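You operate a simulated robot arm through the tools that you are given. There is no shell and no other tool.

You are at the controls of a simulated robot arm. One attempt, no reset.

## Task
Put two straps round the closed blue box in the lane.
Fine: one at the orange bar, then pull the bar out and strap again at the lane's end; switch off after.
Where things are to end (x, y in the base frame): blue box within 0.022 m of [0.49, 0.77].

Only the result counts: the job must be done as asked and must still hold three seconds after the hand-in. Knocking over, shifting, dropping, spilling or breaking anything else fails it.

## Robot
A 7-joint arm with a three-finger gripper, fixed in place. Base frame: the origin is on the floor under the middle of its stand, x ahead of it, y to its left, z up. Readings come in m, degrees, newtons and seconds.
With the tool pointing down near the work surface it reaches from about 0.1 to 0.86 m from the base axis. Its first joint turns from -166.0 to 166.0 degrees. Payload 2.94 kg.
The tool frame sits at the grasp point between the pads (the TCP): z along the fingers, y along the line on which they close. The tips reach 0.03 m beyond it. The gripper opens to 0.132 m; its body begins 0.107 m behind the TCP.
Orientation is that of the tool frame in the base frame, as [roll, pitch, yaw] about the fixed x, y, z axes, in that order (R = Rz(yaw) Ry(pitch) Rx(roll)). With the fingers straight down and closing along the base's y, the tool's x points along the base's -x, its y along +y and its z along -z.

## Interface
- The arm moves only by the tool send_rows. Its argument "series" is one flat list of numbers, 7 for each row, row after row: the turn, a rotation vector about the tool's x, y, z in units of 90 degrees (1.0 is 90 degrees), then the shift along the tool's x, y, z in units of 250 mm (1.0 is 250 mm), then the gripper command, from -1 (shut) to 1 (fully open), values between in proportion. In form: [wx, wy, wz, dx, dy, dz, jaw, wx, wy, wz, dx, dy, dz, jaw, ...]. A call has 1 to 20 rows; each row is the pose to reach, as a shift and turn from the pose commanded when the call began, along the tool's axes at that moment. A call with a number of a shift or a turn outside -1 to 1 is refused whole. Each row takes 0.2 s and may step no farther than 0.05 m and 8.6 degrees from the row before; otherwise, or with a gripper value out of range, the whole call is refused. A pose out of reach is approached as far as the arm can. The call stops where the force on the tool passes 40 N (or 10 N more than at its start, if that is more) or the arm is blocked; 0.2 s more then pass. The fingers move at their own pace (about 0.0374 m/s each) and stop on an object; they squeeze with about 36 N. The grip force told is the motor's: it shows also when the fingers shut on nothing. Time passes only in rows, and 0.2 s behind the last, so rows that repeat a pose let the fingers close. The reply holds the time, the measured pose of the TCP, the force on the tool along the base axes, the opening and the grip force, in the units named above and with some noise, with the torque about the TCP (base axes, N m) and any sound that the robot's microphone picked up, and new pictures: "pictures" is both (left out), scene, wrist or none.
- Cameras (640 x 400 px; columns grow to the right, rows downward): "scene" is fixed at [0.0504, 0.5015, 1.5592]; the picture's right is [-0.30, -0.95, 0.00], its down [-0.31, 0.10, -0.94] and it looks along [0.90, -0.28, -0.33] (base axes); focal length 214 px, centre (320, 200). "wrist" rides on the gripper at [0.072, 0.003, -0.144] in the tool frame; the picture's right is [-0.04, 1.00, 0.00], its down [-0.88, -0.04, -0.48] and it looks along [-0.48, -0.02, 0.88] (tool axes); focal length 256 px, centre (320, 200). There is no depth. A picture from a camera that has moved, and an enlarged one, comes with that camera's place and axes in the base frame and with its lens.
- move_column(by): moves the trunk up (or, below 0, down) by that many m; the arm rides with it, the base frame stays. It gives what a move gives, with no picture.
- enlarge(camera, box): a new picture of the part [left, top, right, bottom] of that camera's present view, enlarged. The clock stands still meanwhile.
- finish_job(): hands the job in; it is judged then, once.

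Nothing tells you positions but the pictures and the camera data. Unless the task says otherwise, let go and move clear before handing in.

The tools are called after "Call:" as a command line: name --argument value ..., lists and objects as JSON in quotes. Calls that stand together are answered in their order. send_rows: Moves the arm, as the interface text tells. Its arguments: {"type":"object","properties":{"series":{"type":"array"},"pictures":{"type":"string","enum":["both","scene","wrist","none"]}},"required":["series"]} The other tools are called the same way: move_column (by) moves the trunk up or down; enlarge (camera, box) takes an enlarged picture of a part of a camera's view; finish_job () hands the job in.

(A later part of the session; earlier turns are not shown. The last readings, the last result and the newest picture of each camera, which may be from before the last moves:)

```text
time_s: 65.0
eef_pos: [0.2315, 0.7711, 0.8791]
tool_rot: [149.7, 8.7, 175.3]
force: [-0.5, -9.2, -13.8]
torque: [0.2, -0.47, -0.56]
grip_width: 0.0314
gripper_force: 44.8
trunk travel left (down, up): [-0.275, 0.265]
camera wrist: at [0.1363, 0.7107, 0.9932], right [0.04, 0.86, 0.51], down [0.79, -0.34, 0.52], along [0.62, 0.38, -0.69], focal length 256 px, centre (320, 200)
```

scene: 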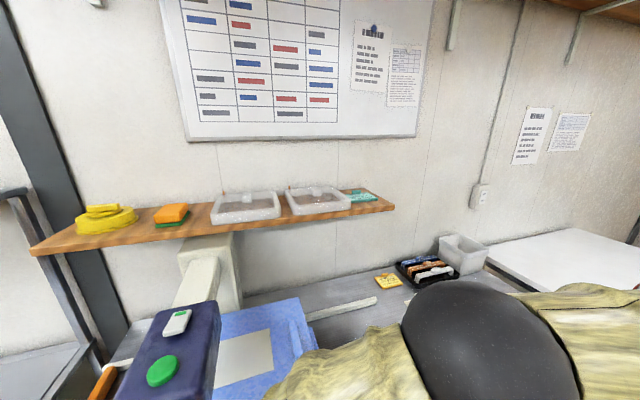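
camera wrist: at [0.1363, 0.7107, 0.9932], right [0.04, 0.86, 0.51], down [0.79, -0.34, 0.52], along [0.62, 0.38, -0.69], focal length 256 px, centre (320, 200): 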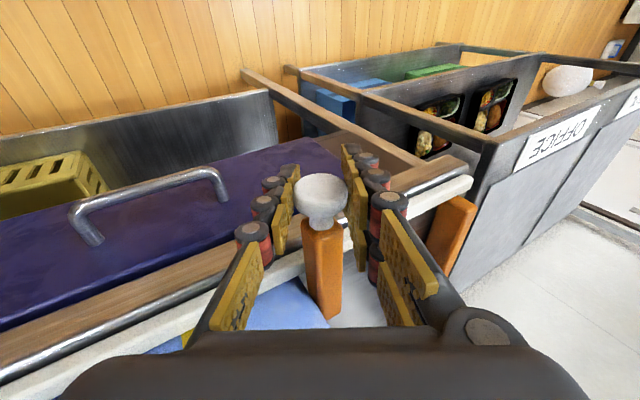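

The bar is sliding out with the hand, with some sideways load from the guide. I'll ease the path down and toward -y by a millimetre or two and keep pulling.

Call:
send_rows --series '[0, 0, 0, 0.04, -0.004, -0.0043, -1, 0, 0, 0, 0.0796, -0.0075, -0.0086, -1, 0, 0, 0, 0.119, -0.0075, -0.0154, -1, 0, 0, 0, 0.1584, -0.0075, -0.0222, -1]' --pictures "wrist"

```text
time_s: 66.0
eef_pos: [0.1928, 0.7721, 0.8789]
tool_rot: [149.3, 8.6, 175.4]
force: [-1.2, -7.4, -3.5]
torque: [0.25, -0.58, -0.69]
grip_width: 0.0316
gripper_force: 45.1
trunk travel left (down, up): [-0.275, 0.265]
camera wrist: at [0.096, 0.7102, 0.9928], right [0.04, 0.86, 0.51], down [0.79, -0.34, 0.52], along [0.62, 0.38, -0.69], focal length 256 px, centre (320, 200)
```

wrist: 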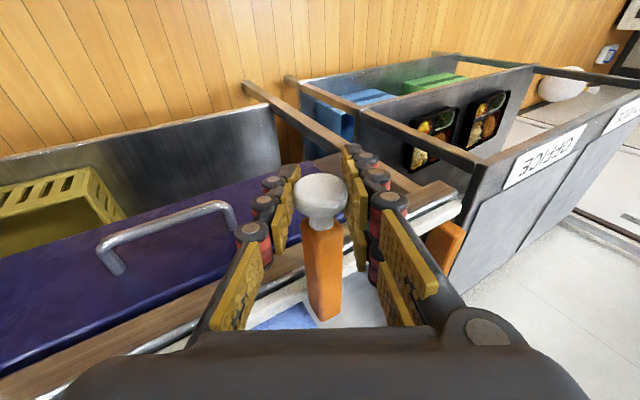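

Call:
send_rows --series '[0, 0, 0, 0.04, -0.002, -0.0068, -1, 0, 0, 0, 0.0796, -0.003, -0.0136, -1, 0, 0, 0, 0.1, -0.003, -0.017, -1]' --pictures "wrist"

Call:
enlarge --camera "wrist" --box '[240, 160, 420, 330]'

```text
time_s: 66.6
eef_pos: [0.1837, 0.7724, 0.879]
tool_rot: [149.5, 8.6, 174.7]
force: [33.1, 5.6, -5.4]
torque: [-0.05, -0.72, -0.82]
grip_width: 0.0316
gripper_force: 45.1
trunk travel left (down, up): [-0.275, 0.265]
stopped in row 3: the force on the tool passed its limit at 50 N (the readings are from after the stop); the commanded pose is now the measured one
camera wrist: at [0.0863, 0.7115, 0.9927], right [0.05, 0.86, 0.51], down [0.78, -0.35, 0.52], along [0.62, 0.37, -0.69], focal length 256 px, centre (320, 200)
```

wrist: 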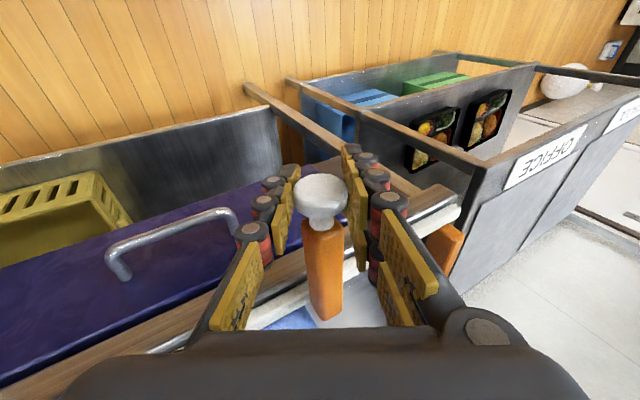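

```text
2.35 times, centred on (330, 245) of wrist
camera zoom: at [0.0863, 0.7115, 0.9927], right [0.05, 0.86, 0.51], down [0.78, -0.35, 0.52], along [0.62, 0.37, -0.69], focal length 602 px, centre (296, 94)
```

zoom: 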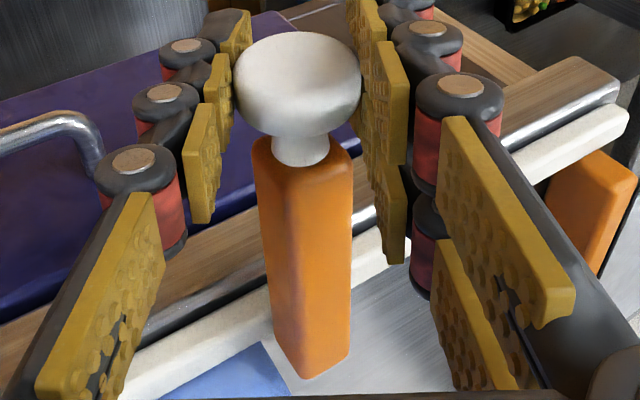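

The bar came to a hard stop after 0.08 m of travel. Its far end is now flush with the rail's inner edge, so it's fully out. I'll open the hand and check that it stays there.

Call:
send_rows --series '[0, 0, 0, 0, 0, 0, -0.4, 0, 0, 0, 0, 0, 0, 0, 0, 0, 0, 0, 0, 0, 0.05, 0, 0, 0, 0, 0, 0, 0.05, 0, 0, 0, 0, 0, 0, 0.05]' --pictures "wrist"

Call:
enlarge --camera "wrist" --box '[240, 160, 420, 330]'

```text
time_s: 67.8
eef_pos: [0.1785, 0.7727, 0.8805]
tool_rot: [149.3, 8.7, 175.0]
force: [1.1, 0.0, 0.3]
torque: [0.0, -0.01, -0.01]
grip_width: 0.0695
gripper_force: 0.1
trunk travel left (down, up): [-0.275, 0.265]
camera wrist: at [0.0809, 0.7109, 0.9934], right [0.04, 0.86, 0.51], down [0.78, -0.34, 0.52], along [0.62, 0.38, -0.69], focal length 256 px, centre (320, 200)
```

wrist: 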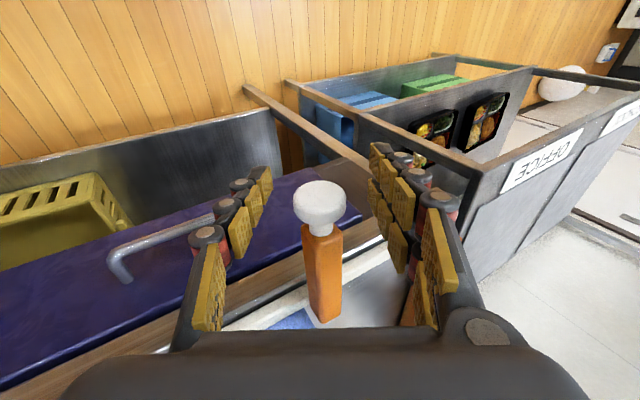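

```text
2.35 times, centred on (330, 245) of wrist
camera zoom: at [0.0809, 0.7109, 0.9934], right [0.04, 0.86, 0.51], down [0.78, -0.34, 0.52], along [0.62, 0.38, -0.69], focal length 602 px, centre (296, 94)
```

zoom: 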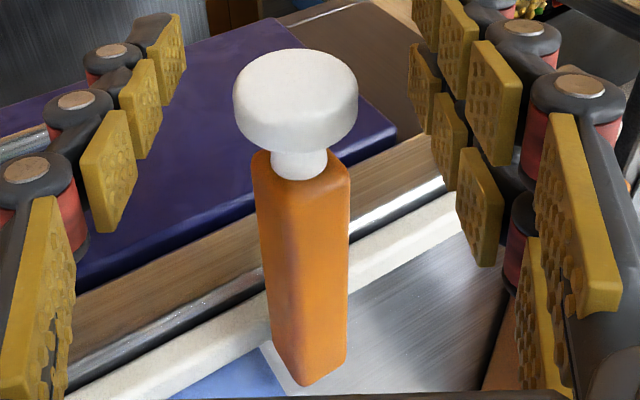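

The bar stays out on its slide with the knob at x about 0.184. I'll back the hand off along its own axis, clear of the knob.

Call:
send_rows --series '[0, 0, 0, 0, 0, -0.08, 0.05, 0, 0, 0, 0, 0, -0.2, 0.05, 0, 0, 0, 0, 0, -0.36, 0.05, 0, 0, 0, 0, 0, -0.52, 0.05, 0, 0, 0, 0, 0, -0.64, 0.05]' --pictures "wrist"

```text
time_s: 69.0
eef_pos: [0.1488, 0.6905, 1.0155]
tool_rot: [149.3, 8.7, 175.0]
force: [-1.0, -1.3, 0.1]
torque: [0.04, -0.03, 0.01]
grip_width: 0.0691
gripper_force: 0.0
trunk travel left (down, up): [-0.275, 0.265]
camera wrist: at [0.0526, 0.6293, 1.1281], right [0.04, 0.86, 0.51], down [0.78, -0.34, 0.52], along [0.62, 0.38, -0.69], focal length 256 px, centre (320, 200)
```

wrist: 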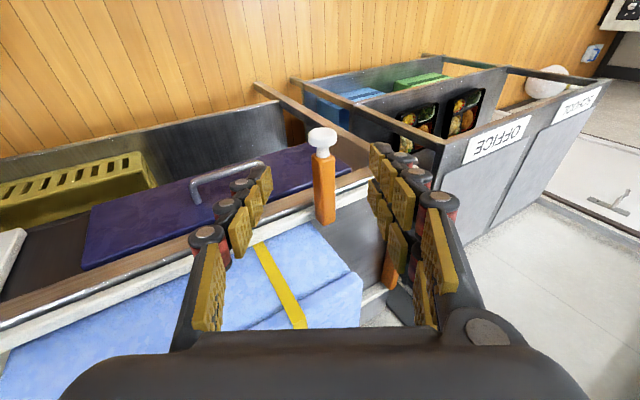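

Call:
enlarge --camera "wrist" --box '[250, 110, 400, 300]'

Call:
enlarge --camera "wrist" --box '[290, 170, 370, 240]'

```text
2.11 times, centred on (325, 205) of wrist
camera zoom: at [0.0526, 0.6293, 1.1281], right [0.04, 0.86, 0.51], down [0.78, -0.34, 0.52], along [0.62, 0.38, -0.69], focal length 539 px, centre (310, 190)
```

zoom: 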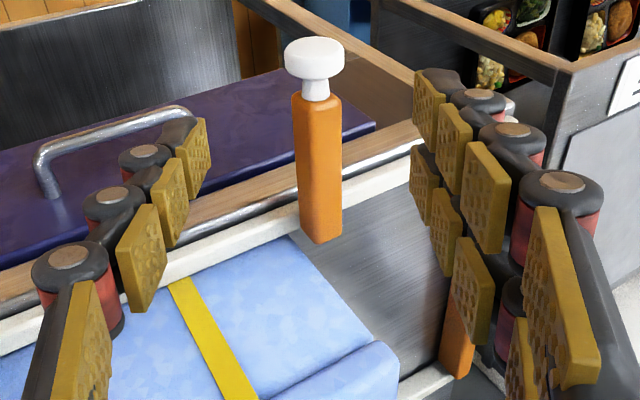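

```text
5.71 times, centred on (330, 205) of wrist
camera zoom: at [0.0526, 0.6293, 1.1281], right [0.04, 0.86, 0.51], down [0.78, -0.34, 0.52], along [0.62, 0.38, -0.69], focal length 1463 px, centre (263, 171)
```

zoom: 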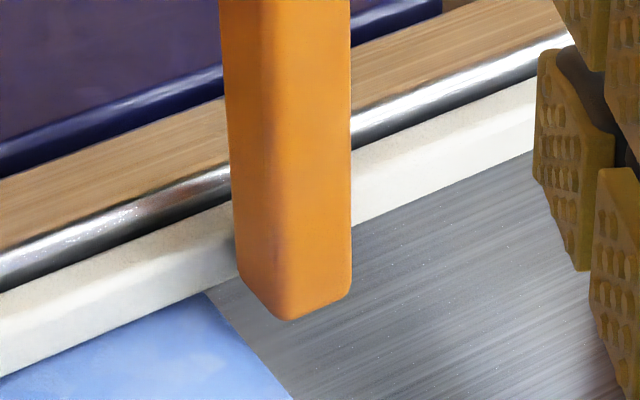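

The bar's end sits flush with the rail's inner edge. I'll lift away and take the hand back round behind the box for the second push.

Call:
send_rows --series '[-0.0147, 0.0159, 0.0015, -0.04, -0.05, -0.136, -0.3, -0.0294, 0.0317, 0.003, -0.081, -0.101, -0.273, -0.6, -0.0441, 0.0476, 0.0046, -0.122, -0.152, -0.409, -1, -0.0589, 0.0634, 0.0061, -0.162, -0.203, -0.545, -1, -0.0736, 0.0793, 0.0076, -0.203, -0.254, -0.681, -1, -0.0883, 0.0951, 0.0092, -0.243, -0.304, -0.818, -1, -0.103, 0.111, 0.0107, -0.284, -0.355, -0.954, -1]' --pictures "wrist"

```text
time_s: 70.6
eef_pos: [0.1795, 0.4897, 1.1861]
tool_rot: [140.5, 0.0, -180.0]
force: [0.1, -0.6, 0.6]
torque: [0.0, 0.0, 0.01]
grip_width: 0.0
gripper_force: 28.6
trunk travel left (down, up): [-0.275, 0.265]
camera wrist: at [0.1057, 0.4012, 1.2988], right [0.04, 0.77, 0.64], down [0.88, -0.33, 0.34], along [0.48, 0.55, -0.69], focal length 256 px, centre (320, 200)
```

wrist: 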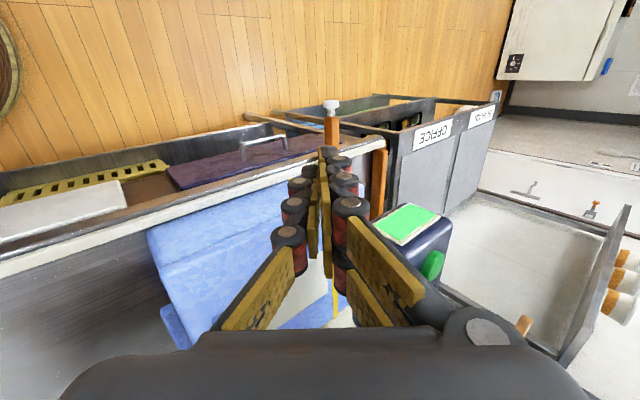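

Call:
send_rows --series '[0, 0, 0, -0.137, -0.088, -0.073, -1, 0, 0, 0, -0.274, -0.175, -0.147, -1, 0, 0, 0, -0.411, -0.263, -0.22, -1, 0, 0, 0, -0.549, -0.35, -0.294, -1, 0, 0, 0, -0.686, -0.438, -0.367, -1, 0, 0, 0, -0.823, -0.525, -0.441, -1, 0, 0, 0, -0.96, -0.613, -0.514, -1]' --pictures "none"

Call:
send_rows --series '[0, 0, 0, -0.132, -0.092, -0.077, -1, 0, 0, 0, -0.264, -0.184, -0.154, -1, 0, 0, 0, -0.264, -0.184, -0.154, -1]' --pictures "both"

```text
time_s: 72.2
eef_pos: [0.4188, 0.2931, 1.1882]
tool_rot: [140.4, 0.0, -180.0]
force: [0.5, -0.4, 0.2]
torque: [-0.01, 0.01, 0.02]
grip_width: 0.0
gripper_force: 28.9
trunk travel left (down, up): [-0.275, 0.265]
```

```text
time_s: 73.0
eef_pos: [0.4829, 0.2303, 1.1896]
tool_rot: [140.4, 0.0, -179.9]
force: [0.1, 0.5, -0.5]
torque: [-0.02, 0.02, 0.01]
grip_width: 0.0
gripper_force: 28.7
trunk travel left (down, up): [-0.275, 0.265]
camera wrist: at [0.4101, 0.1407, 1.303], right [0.04, 0.77, 0.64], down [0.88, -0.33, 0.34], along [0.48, 0.54, -0.69], focal length 256 px, centre (320, 200)
```

scene: 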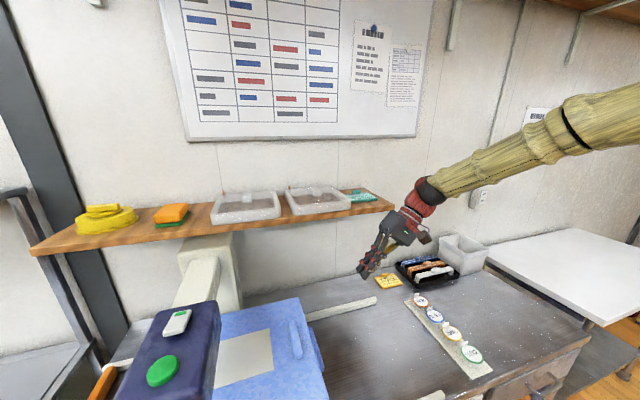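
wrist: 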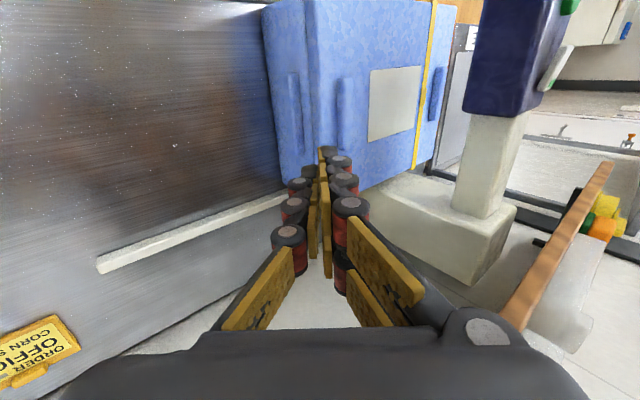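

The strap shows clearly on the box. Now I'll go down behind it to pushing height.

Call:
send_rows --series '[0, 0, 0, 0, -0.099, 0.118, -1, 0, 0, 0, 0, -0.198, 0.236, -1, 0, 0, 0, 0, -0.297, 0.354, -1, 0, 0, 0, 0, -0.397, 0.473, -1, 0, 0, 0, 0, -0.496, 0.591, -1, 0, 0, 0, 0, -0.595, 0.709, -1, 0, 0, 0, 0, -0.694, 0.827, -1]' --pictures "wrist"

```text
time_s: 74.6
eef_pos: [0.4845, 0.2308, 0.9173]
tool_rot: [140.3, 0.0, 179.9]
force: [0.1, 0.4, -0.6]
torque: [0.0, 0.02, 0.01]
grip_width: 0.0
gripper_force: 29.0
trunk travel left (down, up): [-0.275, 0.265]
camera wrist: at [0.4115, 0.1409, 1.0307], right [0.04, 0.77, 0.64], down [0.88, -0.33, 0.34], along [0.48, 0.54, -0.69], focal length 256 px, centre (320, 200)
```

wrist: 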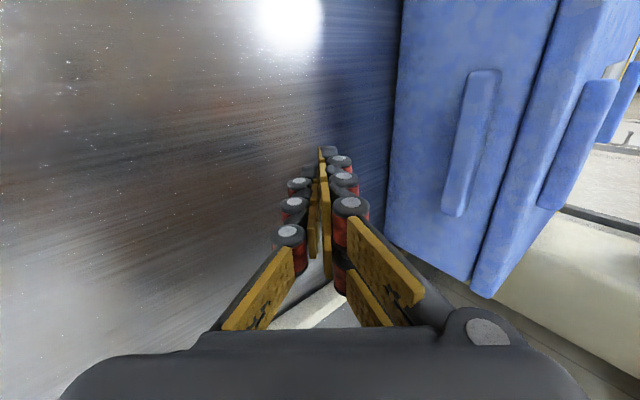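

Now forward along +y up to contact.

Call:
send_rows --series '[0, 0, 0, 0, 0.0766, 0.0643, -1, 0, 0, 0, 0, 0.1532, 0.1286, -1, 0, 0, 0, 0, 0.2298, 0.1929, -1, 0, 0, 0, 0, 0.2911, 0.2443, -1, 0, 0, 0, 0, 0.337, 0.2829, -1, 0, 0, 0, 0, 0.3677, 0.3086, -1]' --pictures "none"

Call:
send_rows --series '[0, 0, 0, 0, 0.0245, 0.0206, -1, 0, 0, 0, 0, 0.049, 0.0412, -1, 0, 0, 0, 0, 0.0735, 0.0617, -1]' --pictures "both"

```text
time_s: 76.0
eef_pos: [0.4854, 0.3491, 0.9164]
tool_rot: [140.5, 0.0, 179.9]
force: [-0.2, -0.4, 0.2]
torque: [-0.01, 0.03, -0.01]
grip_width: 0.0
gripper_force: 28.1
trunk travel left (down, up): [-0.275, 0.265]
```

```text
time_s: 76.8
eef_pos: [0.4856, 0.3746, 0.9168]
tool_rot: [140.4, 0.0, -180.0]
force: [-0.6, -1.3, -2.4]
torque: [-0.01, -0.03, 0.01]
grip_width: 0.0
gripper_force: 29.3
trunk travel left (down, up): [-0.275, 0.265]
camera wrist: at [0.4117, 0.2854, 1.0286], right [0.04, 0.77, 0.64], down [0.88, -0.33, 0.34], along [0.48, 0.54, -0.69], focal length 256 px, centre (320, 200)
```

scene: 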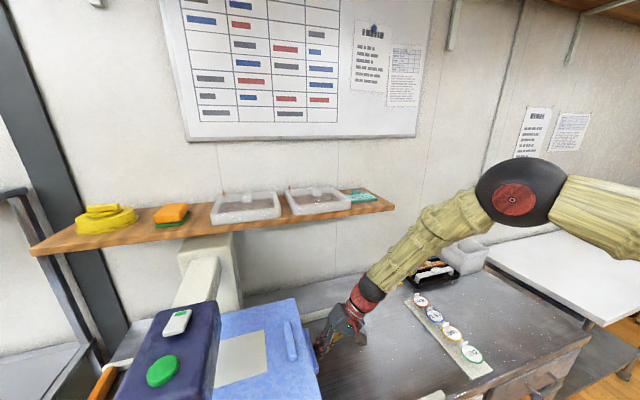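
wrist: 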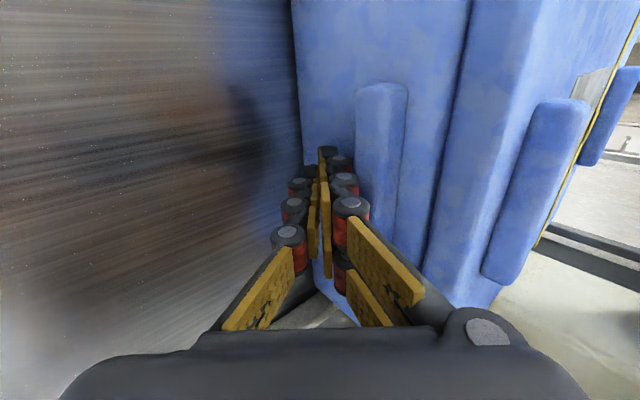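

The box is past the bar with almost no force, so the bar no longer blocks it. I'll keep pushing slowly toward the lane's end.

Call:
send_rows --series '[0, 0, 0, 0, 0.046, 0.0386, -1, 0, 0, 0, 0, 0.0919, 0.0772, -1, 0, 0, 0, 0, 0.1379, 0.1157, -1, 0, 0, 0, 0, 0.1838, 0.1543, -1, 0, 0, 0, 0, 0.2298, 0.1929, -1, 0, 0, 0, 0, 0.2758, 0.2315, -1, 0, 0, 0, 0, 0.3064, 0.2572, -1]' --pictures "both"

```text
time_s: 78.4
eef_pos: [0.4851, 0.4739, 0.9155]
tool_rot: [140.5, 0.1, 179.9]
force: [0.2, -0.8, -1.2]
torque: [-0.03, 0.0, -0.01]
grip_width: 0.0003
gripper_force: 28.1
trunk travel left (down, up): [-0.275, 0.265]
camera wrist: at [0.4122, 0.3855, 1.0278], right [0.04, 0.77, 0.64], down [0.88, -0.33, 0.34], along [0.48, 0.54, -0.69], focal length 256 px, centre (320, 200)
```

scene: 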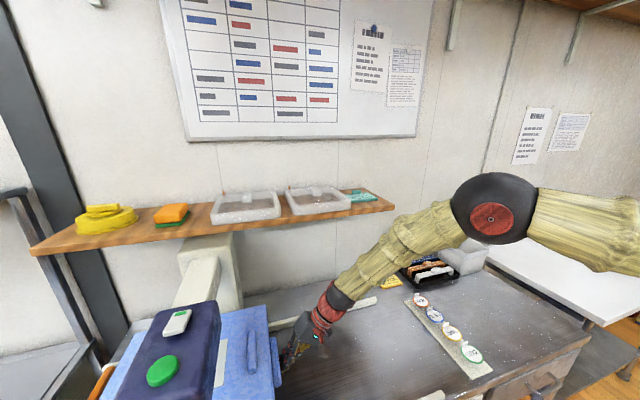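
wrist: 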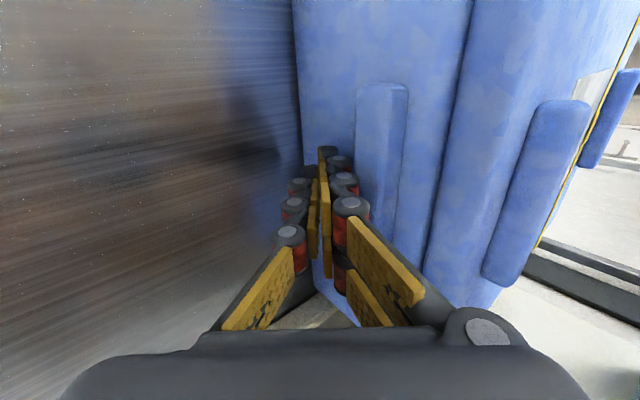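

Call:
send_rows --series '[0, 0, 0, 0, 0.0368, 0.0309, -1, 0, 0, 0, 0, 0.0735, 0.0617, -1, 0, 0, 0, 0, 0.1103, 0.0926, -1, 0, 0, 0, 0, 0.1409, 0.1183, -1]' --pictures "none"

Call:
send_rows --series '[0, 0, 0, 0, 0.0153, 0.0129, -1, 0, 0, 0, 0, 0.0306, 0.0257, -1]' --pictures "none"

```text
time_s: 79.4
eef_pos: [0.4849, 0.5202, 0.9141]
tool_rot: [140.4, 0.1, 179.9]
force: [0.1, -0.5, -0.4]
torque: [0.01, 0.02, 0.01]
grip_width: 0.0001
gripper_force: 28.5
trunk travel left (down, up): [-0.275, 0.265]
```

```text
time_s: 80.0
eef_pos: [0.485, 0.5303, 0.9153]
tool_rot: [140.3, 0.1, 180.0]
force: [-1.1, 0.2, -1.6]
torque: [-0.01, 0.01, -0.02]
grip_width: 0.0
gripper_force: 28.3
trunk travel left (down, up): [-0.275, 0.265]
```

Call:
send_rows --series '[0, 0, 0, 0, 0.0123, 0.0103, -1, 0, 0, 0, 0, 0.0245, 0.0206, -1]' --pictures "none"

Call:
send_rows --series '[0, 0, 0, 0, 0.0123, 0.0103, -1]' --pictures "both"

```text
time_s: 80.6
eef_pos: [0.4849, 0.538, 0.913]
tool_rot: [140.3, 0.0, 180.0]
force: [0.5, -0.3, -1.6]
torque: [0.03, 0.02, -0.01]
grip_width: 0.0
gripper_force: 28.9
trunk travel left (down, up): [-0.275, 0.265]
```

```text
time_s: 81.0
eef_pos: [0.4855, 0.5421, 0.915]
tool_rot: [140.4, -0.1, 179.9]
force: [-0.1, -0.3, -1.0]
torque: [-0.02, 0.02, 0.0]
grip_width: 0.0
gripper_force: 28.7
trunk travel left (down, up): [-0.275, 0.265]
camera wrist: at [0.4121, 0.4533, 1.0273], right [0.04, 0.77, 0.64], down [0.88, -0.33, 0.34], along [0.48, 0.54, -0.69], focal length 256 px, centre (320, 200)
```

scene: 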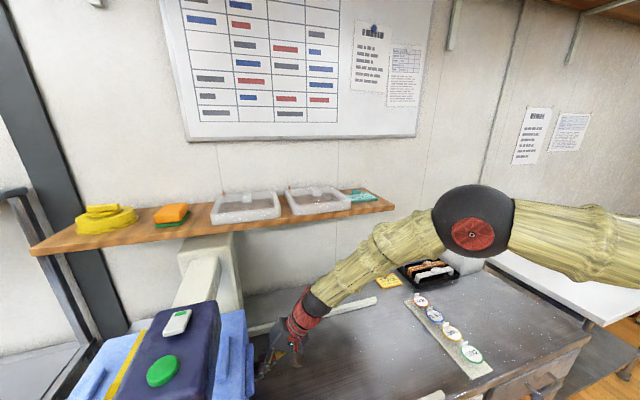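
wrist: 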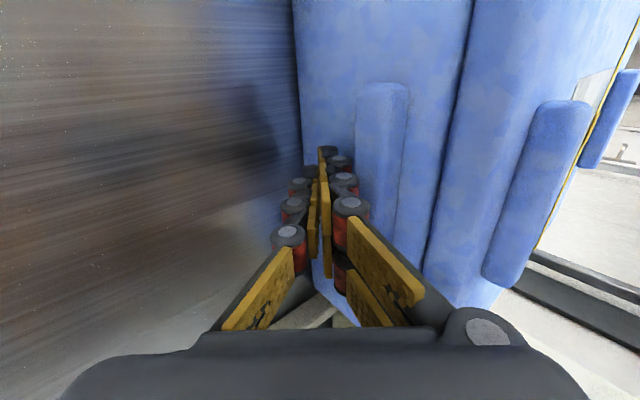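

The box is almost at the end stop, so I'll creep on.

Call:
send_rows --series '[0, 0, 0, 0, 0.0123, 0.0103, -1]' --pictures "none"

Call:
send_rows --series '[0, 0, 0, 0, 0.0092, 0.0077, -1]' --pictures "none"

```text
time_s: 81.4
eef_pos: [0.4854, 0.5461, 0.9138]
tool_rot: [140.3, 0.0, 179.8]
force: [0.2, -0.9, -1.5]
torque: [-0.01, 0.01, 0.0]
grip_width: 0.0003
gripper_force: 28.1
trunk travel left (down, up): [-0.275, 0.265]
```

```text
time_s: 81.8
eef_pos: [0.4845, 0.5486, 0.9147]
tool_rot: [140.3, 0.0, 179.9]
force: [2.2, -5.1, -0.9]
torque: [0.04, 0.01, -0.03]
grip_width: 0.0
gripper_force: 28.6
trunk travel left (down, up): [-0.275, 0.265]
```

Call:
send_rows --series '[0, 0, 0, 0, 0.0077, 0.0064, -1, 0, 0, 0, 0, 0.0077, 0.0064, -1]' --pictures "both"

```text
time_s: 82.4
eef_pos: [0.4854, 0.5498, 0.9141]
tool_rot: [140.4, 0.0, 179.9]
force: [1.0, -10.5, -1.9]
torque: [0.14, 0.02, -0.04]
grip_width: 0.0
gripper_force: 29.1
trunk travel left (down, up): [-0.275, 0.265]
camera wrist: at [0.4121, 0.4617, 1.0269], right [0.04, 0.77, 0.64], down [0.88, -0.33, 0.34], along [0.48, 0.54, -0.69], focal length 256 px, centre (320, 200)
```

scene: 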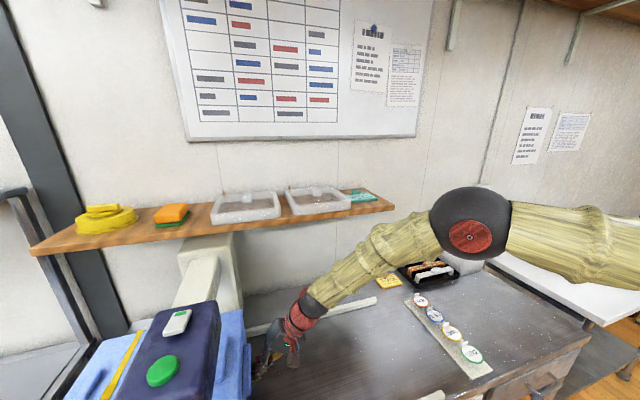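
wrist: 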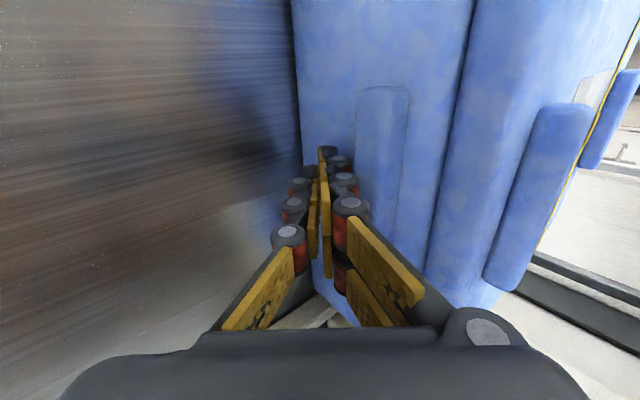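

Force is building against the end stop, and the box centre should be at y about 0.77. I'll back off, lift, and raise the trunk for the second strap.

Call:
send_rows --series '[0, 0, 0, 0, -0.03, -0.025, -1, 0, 0, 0, 0, -0.1, -0.085, -1, 0, 0, 0, 0, -0.2, -0.168, -1, 0, 0, 0, 0, -0.33, -0.277, -1, 0, 0, 0, 0, -0.43, -0.361, -1, 0, 0, 0, 0, -0.33, -0.48, -1, 0, 0, 0, 0, -0.225, -0.605, -1, 0, 0, 0, 0, -0.12, -0.73, -1]' --pictures "both"

Call:
move_column --by 0.25

```text
time_s: 84.2
eef_pos: [0.4823, 0.415, 1.0373]
tool_rot: [140.4, -0.1, 179.8]
force: [-0.4, -0.9, -0.7]
torque: [0.06, 0.0, -0.03]
grip_width: 0.0
gripper_force: 29.3
trunk travel left (down, up): [-0.275, 0.265]
camera wrist: at [0.4096, 0.326, 1.1502], right [0.04, 0.77, 0.64], down [0.88, -0.33, 0.34], along [0.48, 0.54, -0.69], focal length 256 px, centre (320, 200)
```

scene: 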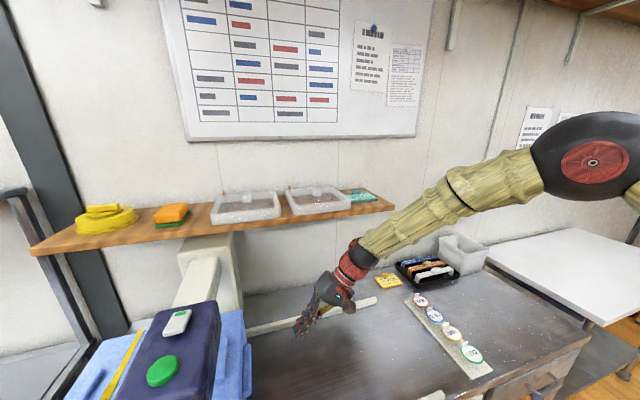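
wrist: 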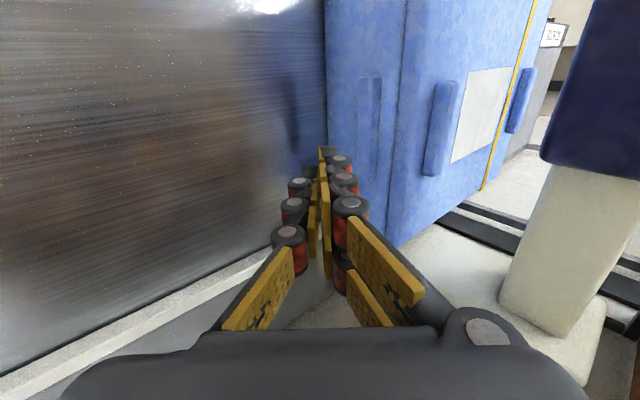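

```text
time_s: 86.8
eef_pos: [0.4831, 0.416, 1.2872]
tool_rot: [140.4, 0.0, 179.9]
force: [-0.4, 1.2, 0.4]
torque: [-0.01, 0.01, -0.04]
grip_width: 0.0002
gripper_force: 29.0
trunk travel left (down, up): [-0.525, 0.015]
```

Call:
send_rows --series '[0.0165, 0, 0, 0.077, 0.12, 0.082, -1, 0.033, 0, 0, 0.153, 0.24, 0.164, -1, 0.0495, 0, 0, 0.23, 0.36, 0.246, -1, 0.066, 0, 0, 0.306, 0.48, 0.328, -1, 0.0825, 0, 0, 0.383, 0.6, 0.41, -1, 0.099, 0, 0, 0.46, 0.72, 0.492, -1, 0.1155, 0, 0, 0.536, 0.839, 0.574, -1, 0.1155, 0, 0, 0.536, 0.839, 0.574, -1]' --pictures "both"

```text
time_s: 88.6
eef_pos: [0.3494, 0.6664, 1.3102]
tool_rot: [150.8, 0.0, 179.9]
force: [0.6, 0.4, 1.0]
torque: [0.06, -0.02, 0.03]
grip_width: 0.0001
gripper_force: 28.7
trunk travel left (down, up): [-0.525, 0.015]
camera wrist: at [0.2771, 0.5996, 1.4373], right [0.04, 0.87, 0.49], down [0.88, -0.27, 0.4], along [0.48, 0.41, -0.78], focal length 256 px, centre (320, 200)
```

scene: 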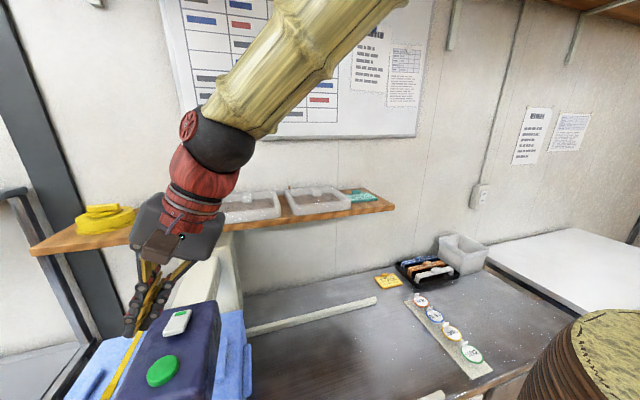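
wrist: 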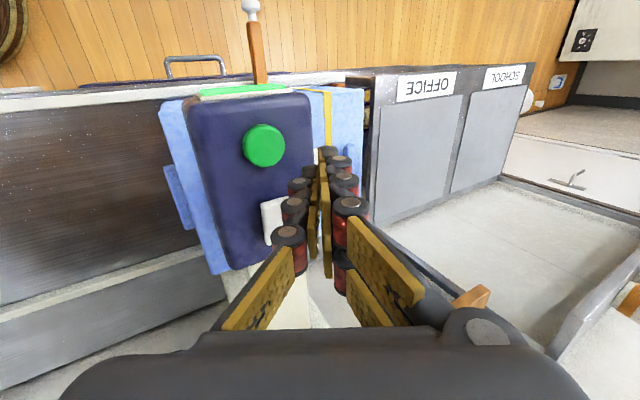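

The screen is green (ready) and the first strap is past the head. I'll press the button again.

Call:
send_rows --series '[0, 0, 0, 0, -0.05, 0.09, -1, 0, 0, 0, 0, -0.1, 0.18, -1, 0, 0, 0, 0, -0.13, 0.24, -1, 0, 0, 0, 0, -0.149, 0.283, -1, 0, 0, 0, 0, -0.149, 0.283, -1]' --pictures "none"

Call:
send_rows --series '[0, 0, 0, 0, -0.0078, 0.014, -1, 0, 0, 0, 0, -0.0117, 0.021, -1]' --pictures "none"

```text
time_s: 89.8
eef_pos: [0.3496, 0.6701, 1.2311]
tool_rot: [150.9, 0.0, 179.9]
force: [0.1, 1.2, -0.9]
torque: [-0.01, 0.01, 0.01]
grip_width: 0.0
gripper_force: 28.5
trunk travel left (down, up): [-0.525, 0.015]
```

```text
time_s: 90.4
eef_pos: [0.349, 0.6699, 1.2232]
tool_rot: [150.8, 0.0, 180.0]
force: [0.6, 0.1, -0.2]
torque: [-0.05, 0.0, 0.01]
grip_width: 0.0001
gripper_force: 28.5
trunk travel left (down, up): [-0.525, 0.015]
```

Call:
send_rows --series '[0, 0, 0, 0, -0.0059, 0.0105, -1]' --pictures "none"

Call:
send_rows --series '[0, 0, 0, 0, -0.0039, 0.007, -1]' --pictures "wrist"

```text
time_s: 90.8
eef_pos: [0.349, 0.6703, 1.2202]
tool_rot: [150.8, -0.1, 179.9]
force: [0.4, -0.2, 1.1]
torque: [0.02, 0.02, -0.04]
grip_width: 0.0003
gripper_force: 28.6
trunk travel left (down, up): [-0.525, 0.015]
```

```text
time_s: 91.2
eef_pos: [0.3486, 0.6705, 1.2186]
tool_rot: [150.8, 0.1, 180.0]
force: [0.4, -0.2, 1.9]
torque: [0.01, 0.01, 0.0]
grip_width: 0.0
gripper_force: 28.5
trunk travel left (down, up): [-0.525, 0.015]
heard: click
camera wrist: at [0.2758, 0.6038, 1.3466], right [0.04, 0.87, 0.49], down [0.88, -0.27, 0.4], along [0.48, 0.41, -0.78], focal length 256 px, centre (320, 200)
```

wrist: 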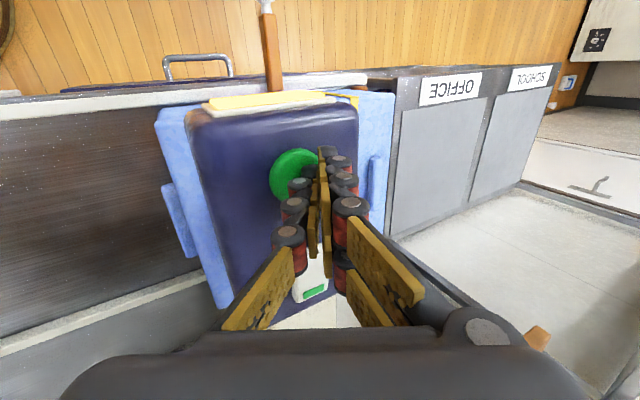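

It clicked and the screen went yellow, so the second cycle is running. I'll lift clear and wait.

Call:
send_rows --series '[0, 0, 0, 0, 0.02, -0.035, -1, 0, 0, 0, 0, 0.06, -0.107, -1, 0, 0, 0, 0, 0.1, -0.179, -1, 0, 0, 0, 0, 0.13, -0.233, -1, 0, 0, 0, 0, 0.13, -0.233, -1, 0, 0, 0, 0, 0.13, -0.233, -1, 0, 0, 0, 0, 0.13, -0.233, -1, 0, 0, 0, 0, 0.13, -0.233, -1, 0, 0, 0, 0, 0.13, -0.233, -1, 0, 0, 0, 0, 0.13, -0.233, -1, 0, 0, 0, 0, 0.13, -0.233, -1, 0, 0, 0, 0, 0.13, -0.233, -1, 0, 0, 0, 0, 0.13, -0.233, -1, 0, 0, 0, 0, 0.13, -0.233, -1, 0, 0, 0, 0, 0.13, -0.233, -1, 0, 0, 0, 0, 0.13, -0.233, -1, 0, 0, 0, 0, 0.13, -0.233, -1, 0, 0, 0, 0, 0.13, -0.233, -1]' --pictures "both"

```text
time_s: 95.0
eef_pos: [0.3476, 0.6707, 1.2868]
tool_rot: [150.8, 0.0, 180.0]
force: [0.0, 0.5, 0.6]
torque: [0.0, 0.01, 0.02]
grip_width: 0.0002
gripper_force: 28.8
trunk travel left (down, up): [-0.525, 0.015]
camera wrist: at [0.2758, 0.6045, 1.413], right [0.04, 0.87, 0.49], down [0.88, -0.27, 0.4], along [0.48, 0.41, -0.78], focal length 256 px, centre (320, 200)
```

scene: 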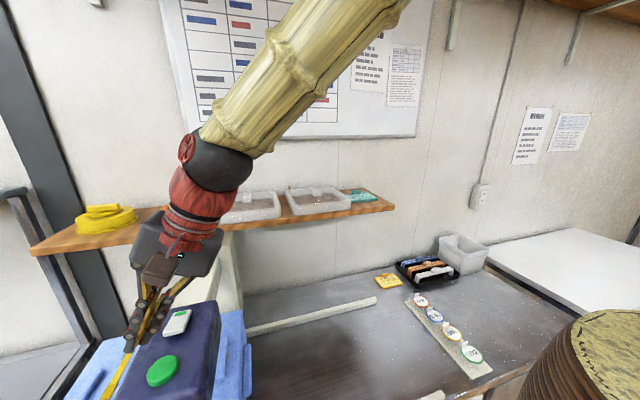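
wrist: 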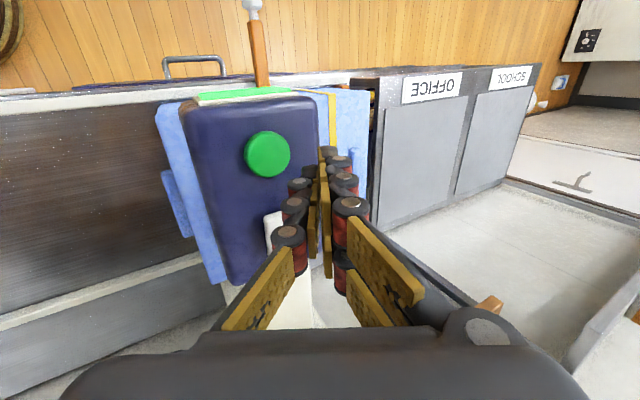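

The screen is green again. Before switching off I'll look from the front to check that both straps are on the box.

Call:
send_rows --series '[0.04, 0, 0, 0.1, -0.01, -0.1, -1, 0.09, 0, 0, 0.25, -0.03, -0.2, -1, 0.14, 0, 0, 0.4, -0.05, -0.237, -1, 0.2, 0, 0, 0.55, -0.07, -0.237, -0.5, 0.26, 0, 0, 0.7, -0.09, -0.237, 0, 0.3244, 0, 0, 0.8, -0.096, -0.237, 0.8, 0.3244, 0, 0, 0.8, -0.096, -0.237, 0.8, 0.3244, 0, 0, 0.8, -0.096, -0.237, 0.8]' --pictures "wrist"

Call:
enlarge --camera "wrist" --box '[220, 110, 440, 290]'

```text
time_s: 96.8
eef_pos: [0.1489, 0.6222, 1.3281]
tool_rot: [-179.9, 0.0, 180.0]
force: [0.0, -0.8, -0.2]
torque: [-0.02, 0.0, -0.02]
grip_width: 0.0785
gripper_force: 0.1
trunk travel left (down, up): [-0.525, 0.015]
camera wrist: at [0.0756, 0.6259, 1.4705], right [0.04, 1.0, 0.0], down [0.88, -0.04, 0.48], along [0.48, -0.02, -0.88], focal length 256 px, centre (320, 200)
```

wrist: 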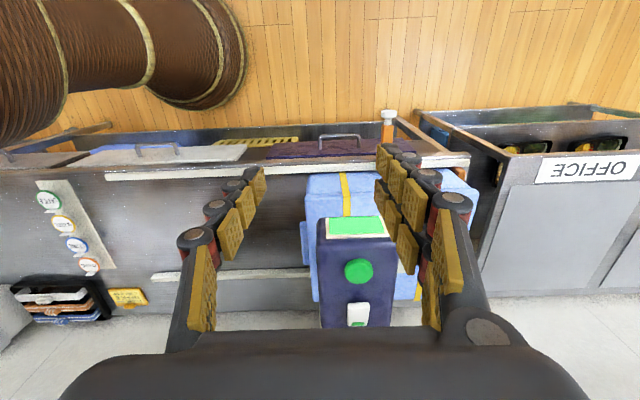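

```text
2.22 times, centred on (330, 200) of wrist
camera zoom: at [0.0756, 0.6259, 1.4705], right [0.04, 1.0, 0.0], down [0.88, -0.04, 0.48], along [0.48, -0.02, -0.88], focal length 569 px, centre (298, 200)
```

zoom: 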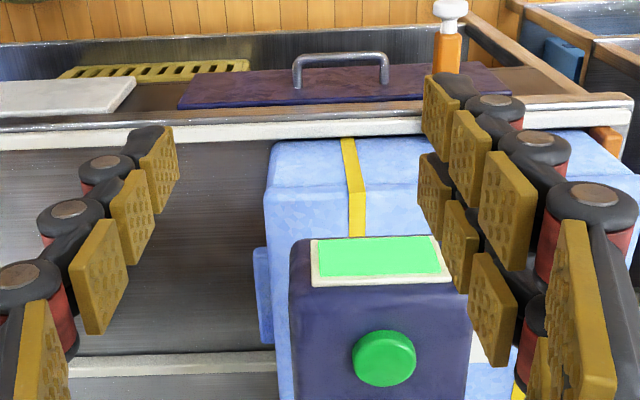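

Both yellow straps are on the box and it sits at the lane's end, with its -y edge at about 0.59. Now I'll switch the machine off by pressing the raised near end of the rocker at about (0.411, 0.672).

Call:
send_rows --series '[-0.06, 0, 0, -0.13, 0, -0.04, -1, -0.12, 0, 0, -0.27, 0, -0.08, -1, -0.18, 0, 0, -0.4, 0, -0.08, -1, -0.24, 0, 0, -0.53, 0, -0.08, -1, -0.29, 0, 0, -0.67, 0, -0.08, -1, -0.333, 0, 0, -0.8, 0, -0.08, -1, -0.333, 0, 0, -0.8, 0, -0.08, -1]' --pictures "none"

Call:
send_rows --series '[0, 0, 0, -0.1, 0.013, 0.08, -1, 0, 0, 0, -0.2, 0.026, 0.17, -1, 0, 0, 0, -0.248, 0.033, 0.25, -1, 0, 0, 0, -0.248, 0.04, 0.323, -1, 0, 0, 0, -0.248, 0.04, 0.323, -1]' --pictures "both"

Call:
enlarge --camera "scene" --box '[120, 270, 250, 390]'

Call:
enlarge --camera "wrist" --box '[180, 60, 400, 240]'

```text
time_s: 98.4
eef_pos: [0.3491, 0.6214, 1.347]
tool_rot: [149.9, 0.0, -180.0]
force: [0.3, -0.5, -0.3]
torque: [0.0, 0.0, 0.0]
grip_width: 0.0002
gripper_force: 28.4
trunk travel left (down, up): [-0.525, 0.015]
```

```text
time_s: 99.6
eef_pos: [0.4105, 0.669, 1.2822]
tool_rot: [150.0, 0.0, 179.9]
force: [-0.3, 0.8, -0.5]
torque: [0.02, 0.02, -0.01]
grip_width: 0.0001
gripper_force: 29.0
trunk travel left (down, up): [-0.525, 0.015]
camera wrist: at [0.3386, 0.6013, 1.4086], right [0.04, 0.87, 0.5], down [0.88, -0.27, 0.39], along [0.48, 0.42, -0.77], focal length 256 px, centre (320, 200)
```

scene: 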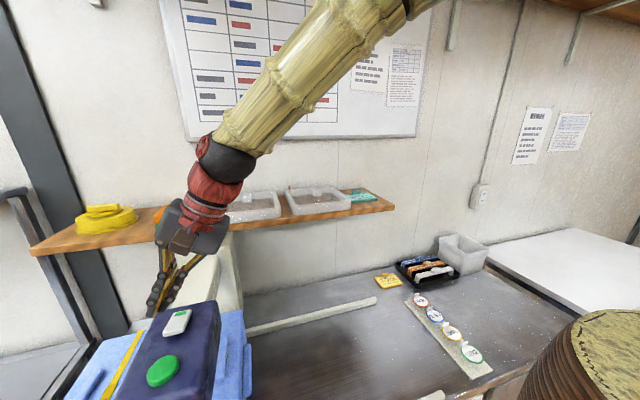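
wrist: 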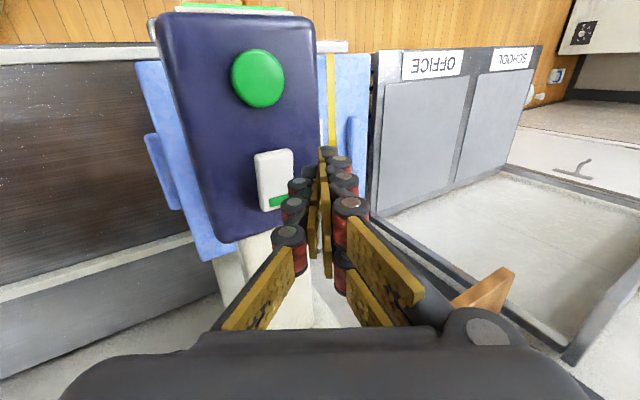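

```text
3.33 times, centred on (185, 330) of scene
camera zoom: at [0.0504, 0.5015, 1.5592], right [-0.3, -0.95, 0.0], down [-0.31, 0.1, -0.94], along [0.9, -0.28, -0.33], focal length 715 px, centre (770, -233)
```

zoom: 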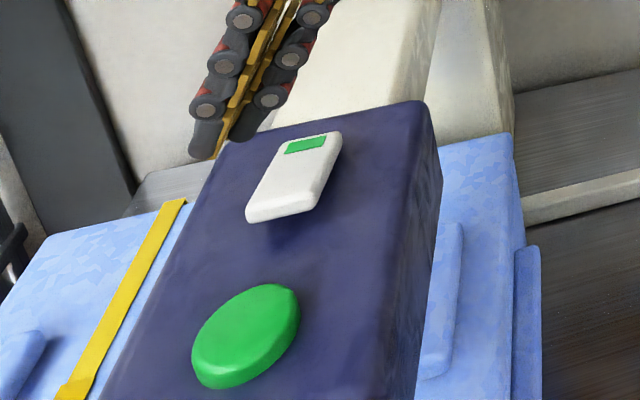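

```text
2.22 times, centred on (290, 150) of wrist
camera zoom: at [0.3386, 0.6013, 1.4086], right [0.04, 0.87, 0.5], down [0.88, -0.27, 0.39], along [0.48, 0.42, -0.77], focal length 569 px, centre (387, 311)
```

zoom: 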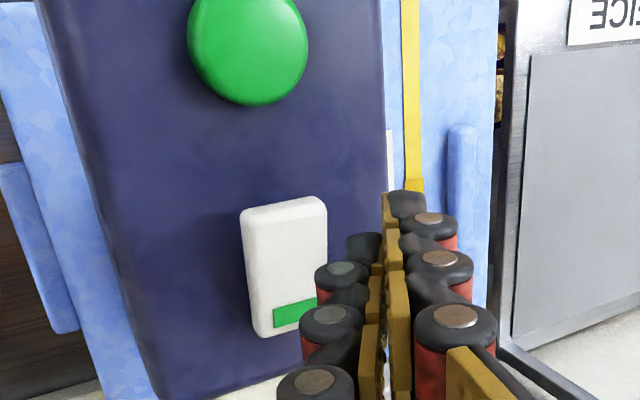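

The fingertip is over the rocker's near end. I'll press it down gently.

Call:
send_rows --series '[0, 0, 0, 0, -0.03, 0.052, -1, 0, 0, 0, 0, -0.06, 0.104, -1, 0, 0, 0, 0, -0.076, 0.132, -1, 0, 0, 0, 0, -0.084, 0.1455, -1]' --pictures "none"

Call:
send_rows --series '[0, 0, 0, 0, -0.008, 0.0139, -1, 0, 0, 0, 0, -0.016, 0.0277, -1]' --pictures "none"

```text
time_s: 100.6
eef_pos: [0.411, 0.6701, 1.2391]
tool_rot: [150.1, 0.0, -180.0]
force: [0.3, 0.4, 1.3]
torque: [0.02, 0.02, 0.02]
grip_width: 0.0001
gripper_force: 28.3
trunk travel left (down, up): [-0.525, 0.015]
```

```text
time_s: 101.2
eef_pos: [0.4105, 0.6696, 1.2298]
tool_rot: [150.1, 0.0, 179.9]
force: [-0.3, 0.6, 0.5]
torque: [-0.04, 0.02, -0.04]
grip_width: 0.0002
gripper_force: 28.6
trunk travel left (down, up): [-0.525, 0.015]
```

Call:
send_rows --series '[0, 0, 0, 0, -0.006, 0.0104, -1]' --pictures "none"

Call:
send_rows --series '[0, 0, 0, 0, -0.006, 0.0104, -1]' --pictures "wrist"

Call:
enlarge --camera "scene" --box '[120, 280, 240, 380]'

```text
time_s: 101.6
eef_pos: [0.4114, 0.6692, 1.2265]
tool_rot: [150.1, 0.0, 179.8]
force: [-0.3, -0.7, -0.8]
torque: [0.01, 0.0, 0.02]
grip_width: 0.0001
gripper_force: 28.5
trunk travel left (down, up): [-0.525, 0.015]
```

```text
time_s: 102.0
eef_pos: [0.4115, 0.67, 1.2267]
tool_rot: [149.9, 0.1, 180.0]
force: [-1.7, -2.0, 8.1]
torque: [-0.07, -0.05, -0.02]
grip_width: 0.0
gripper_force: 28.5
trunk travel left (down, up): [-0.525, 0.015]
camera wrist: at [0.3381, 0.6011, 1.3526], right [0.04, 0.86, 0.5], down [0.88, -0.27, 0.39], along [0.48, 0.42, -0.77], focal length 256 px, centre (320, 200)
```

wrist: 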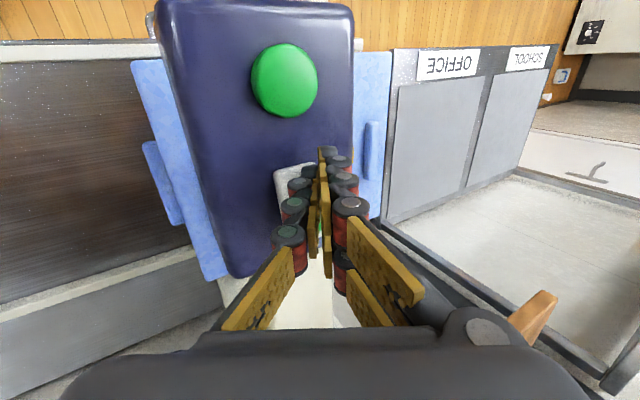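

```text
4.00 times, centred on (180, 330) of scene
camera zoom: at [0.0504, 0.5015, 1.5592], right [-0.3, -0.95, 0.0], down [-0.31, 0.1, -0.94], along [0.9, -0.28, -0.33], focal length 858 px, centre (880, -320)
```

zoom: 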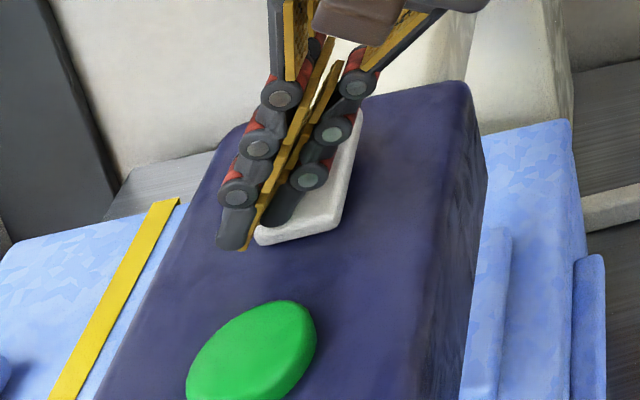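

The near end is down now and it bottomed out at 8 N. I'll lift off and move clear, then check the screen.

Call:
send_rows --series '[0, 0, 0, 0, 0.02, -0.035, -1, 0, 0, 0, 0, 0.06, -0.104, -1, 0, 0, 0, 0, 0.1, -0.173, -1, 0, 0, 0, 0, 0.14, -0.242, -1, 0, 0, 0, 0.1, 0.16, -0.28, -1, 0, 0, 0, 0.25, 0.16, -0.28, -1, 0, 0, 0, 0.4, 0.16, -0.28, -1]' --pictures "both"

Call:
enlarge --camera "scene" --box '[120, 280, 240, 390]'

```text
time_s: 103.6
eef_pos: [0.3091, 0.6702, 1.3062]
tool_rot: [150.0, 0.0, 179.9]
force: [-0.8, -0.6, 0.2]
torque: [0.02, -0.01, -0.01]
grip_width: 0.0
gripper_force: 28.5
trunk travel left (down, up): [-0.525, 0.015]
camera wrist: at [0.2359, 0.6006, 1.432], right [0.04, 0.87, 0.5], down [0.88, -0.27, 0.39], along [0.48, 0.42, -0.77], focal length 256 px, centre (320, 200)
```

scene: 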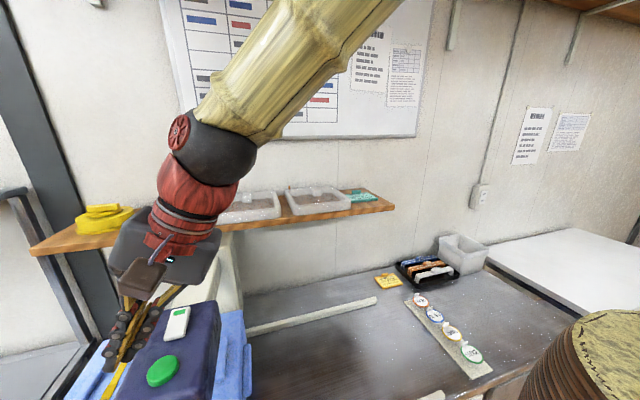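
wrist: 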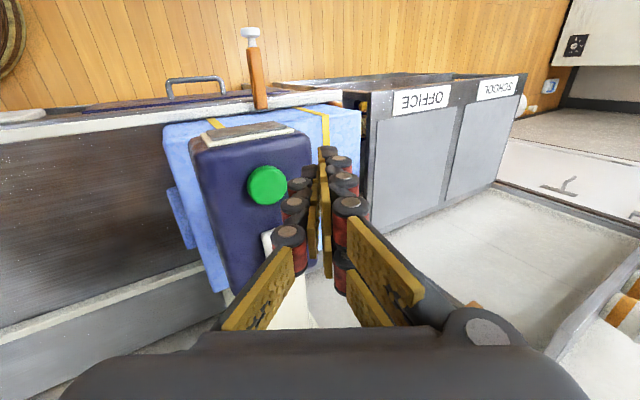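

```text
3.64 times, centred on (180, 335) of scene
camera zoom: at [0.0504, 0.5015, 1.5592], right [-0.3, -0.95, 0.0], down [-0.31, 0.1, -0.94], along [0.9, -0.28, -0.33], focal length 780 px, centre (829, -291)
```

zoom: 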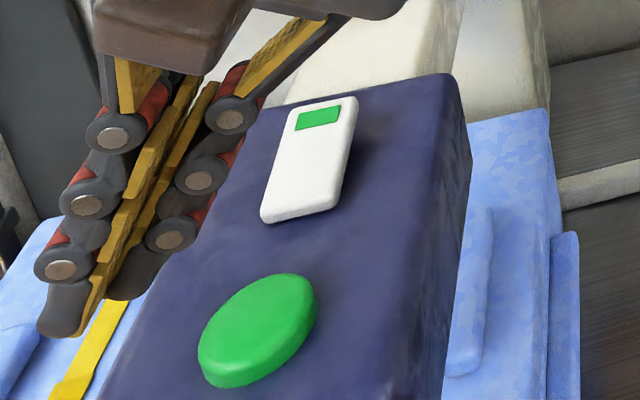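

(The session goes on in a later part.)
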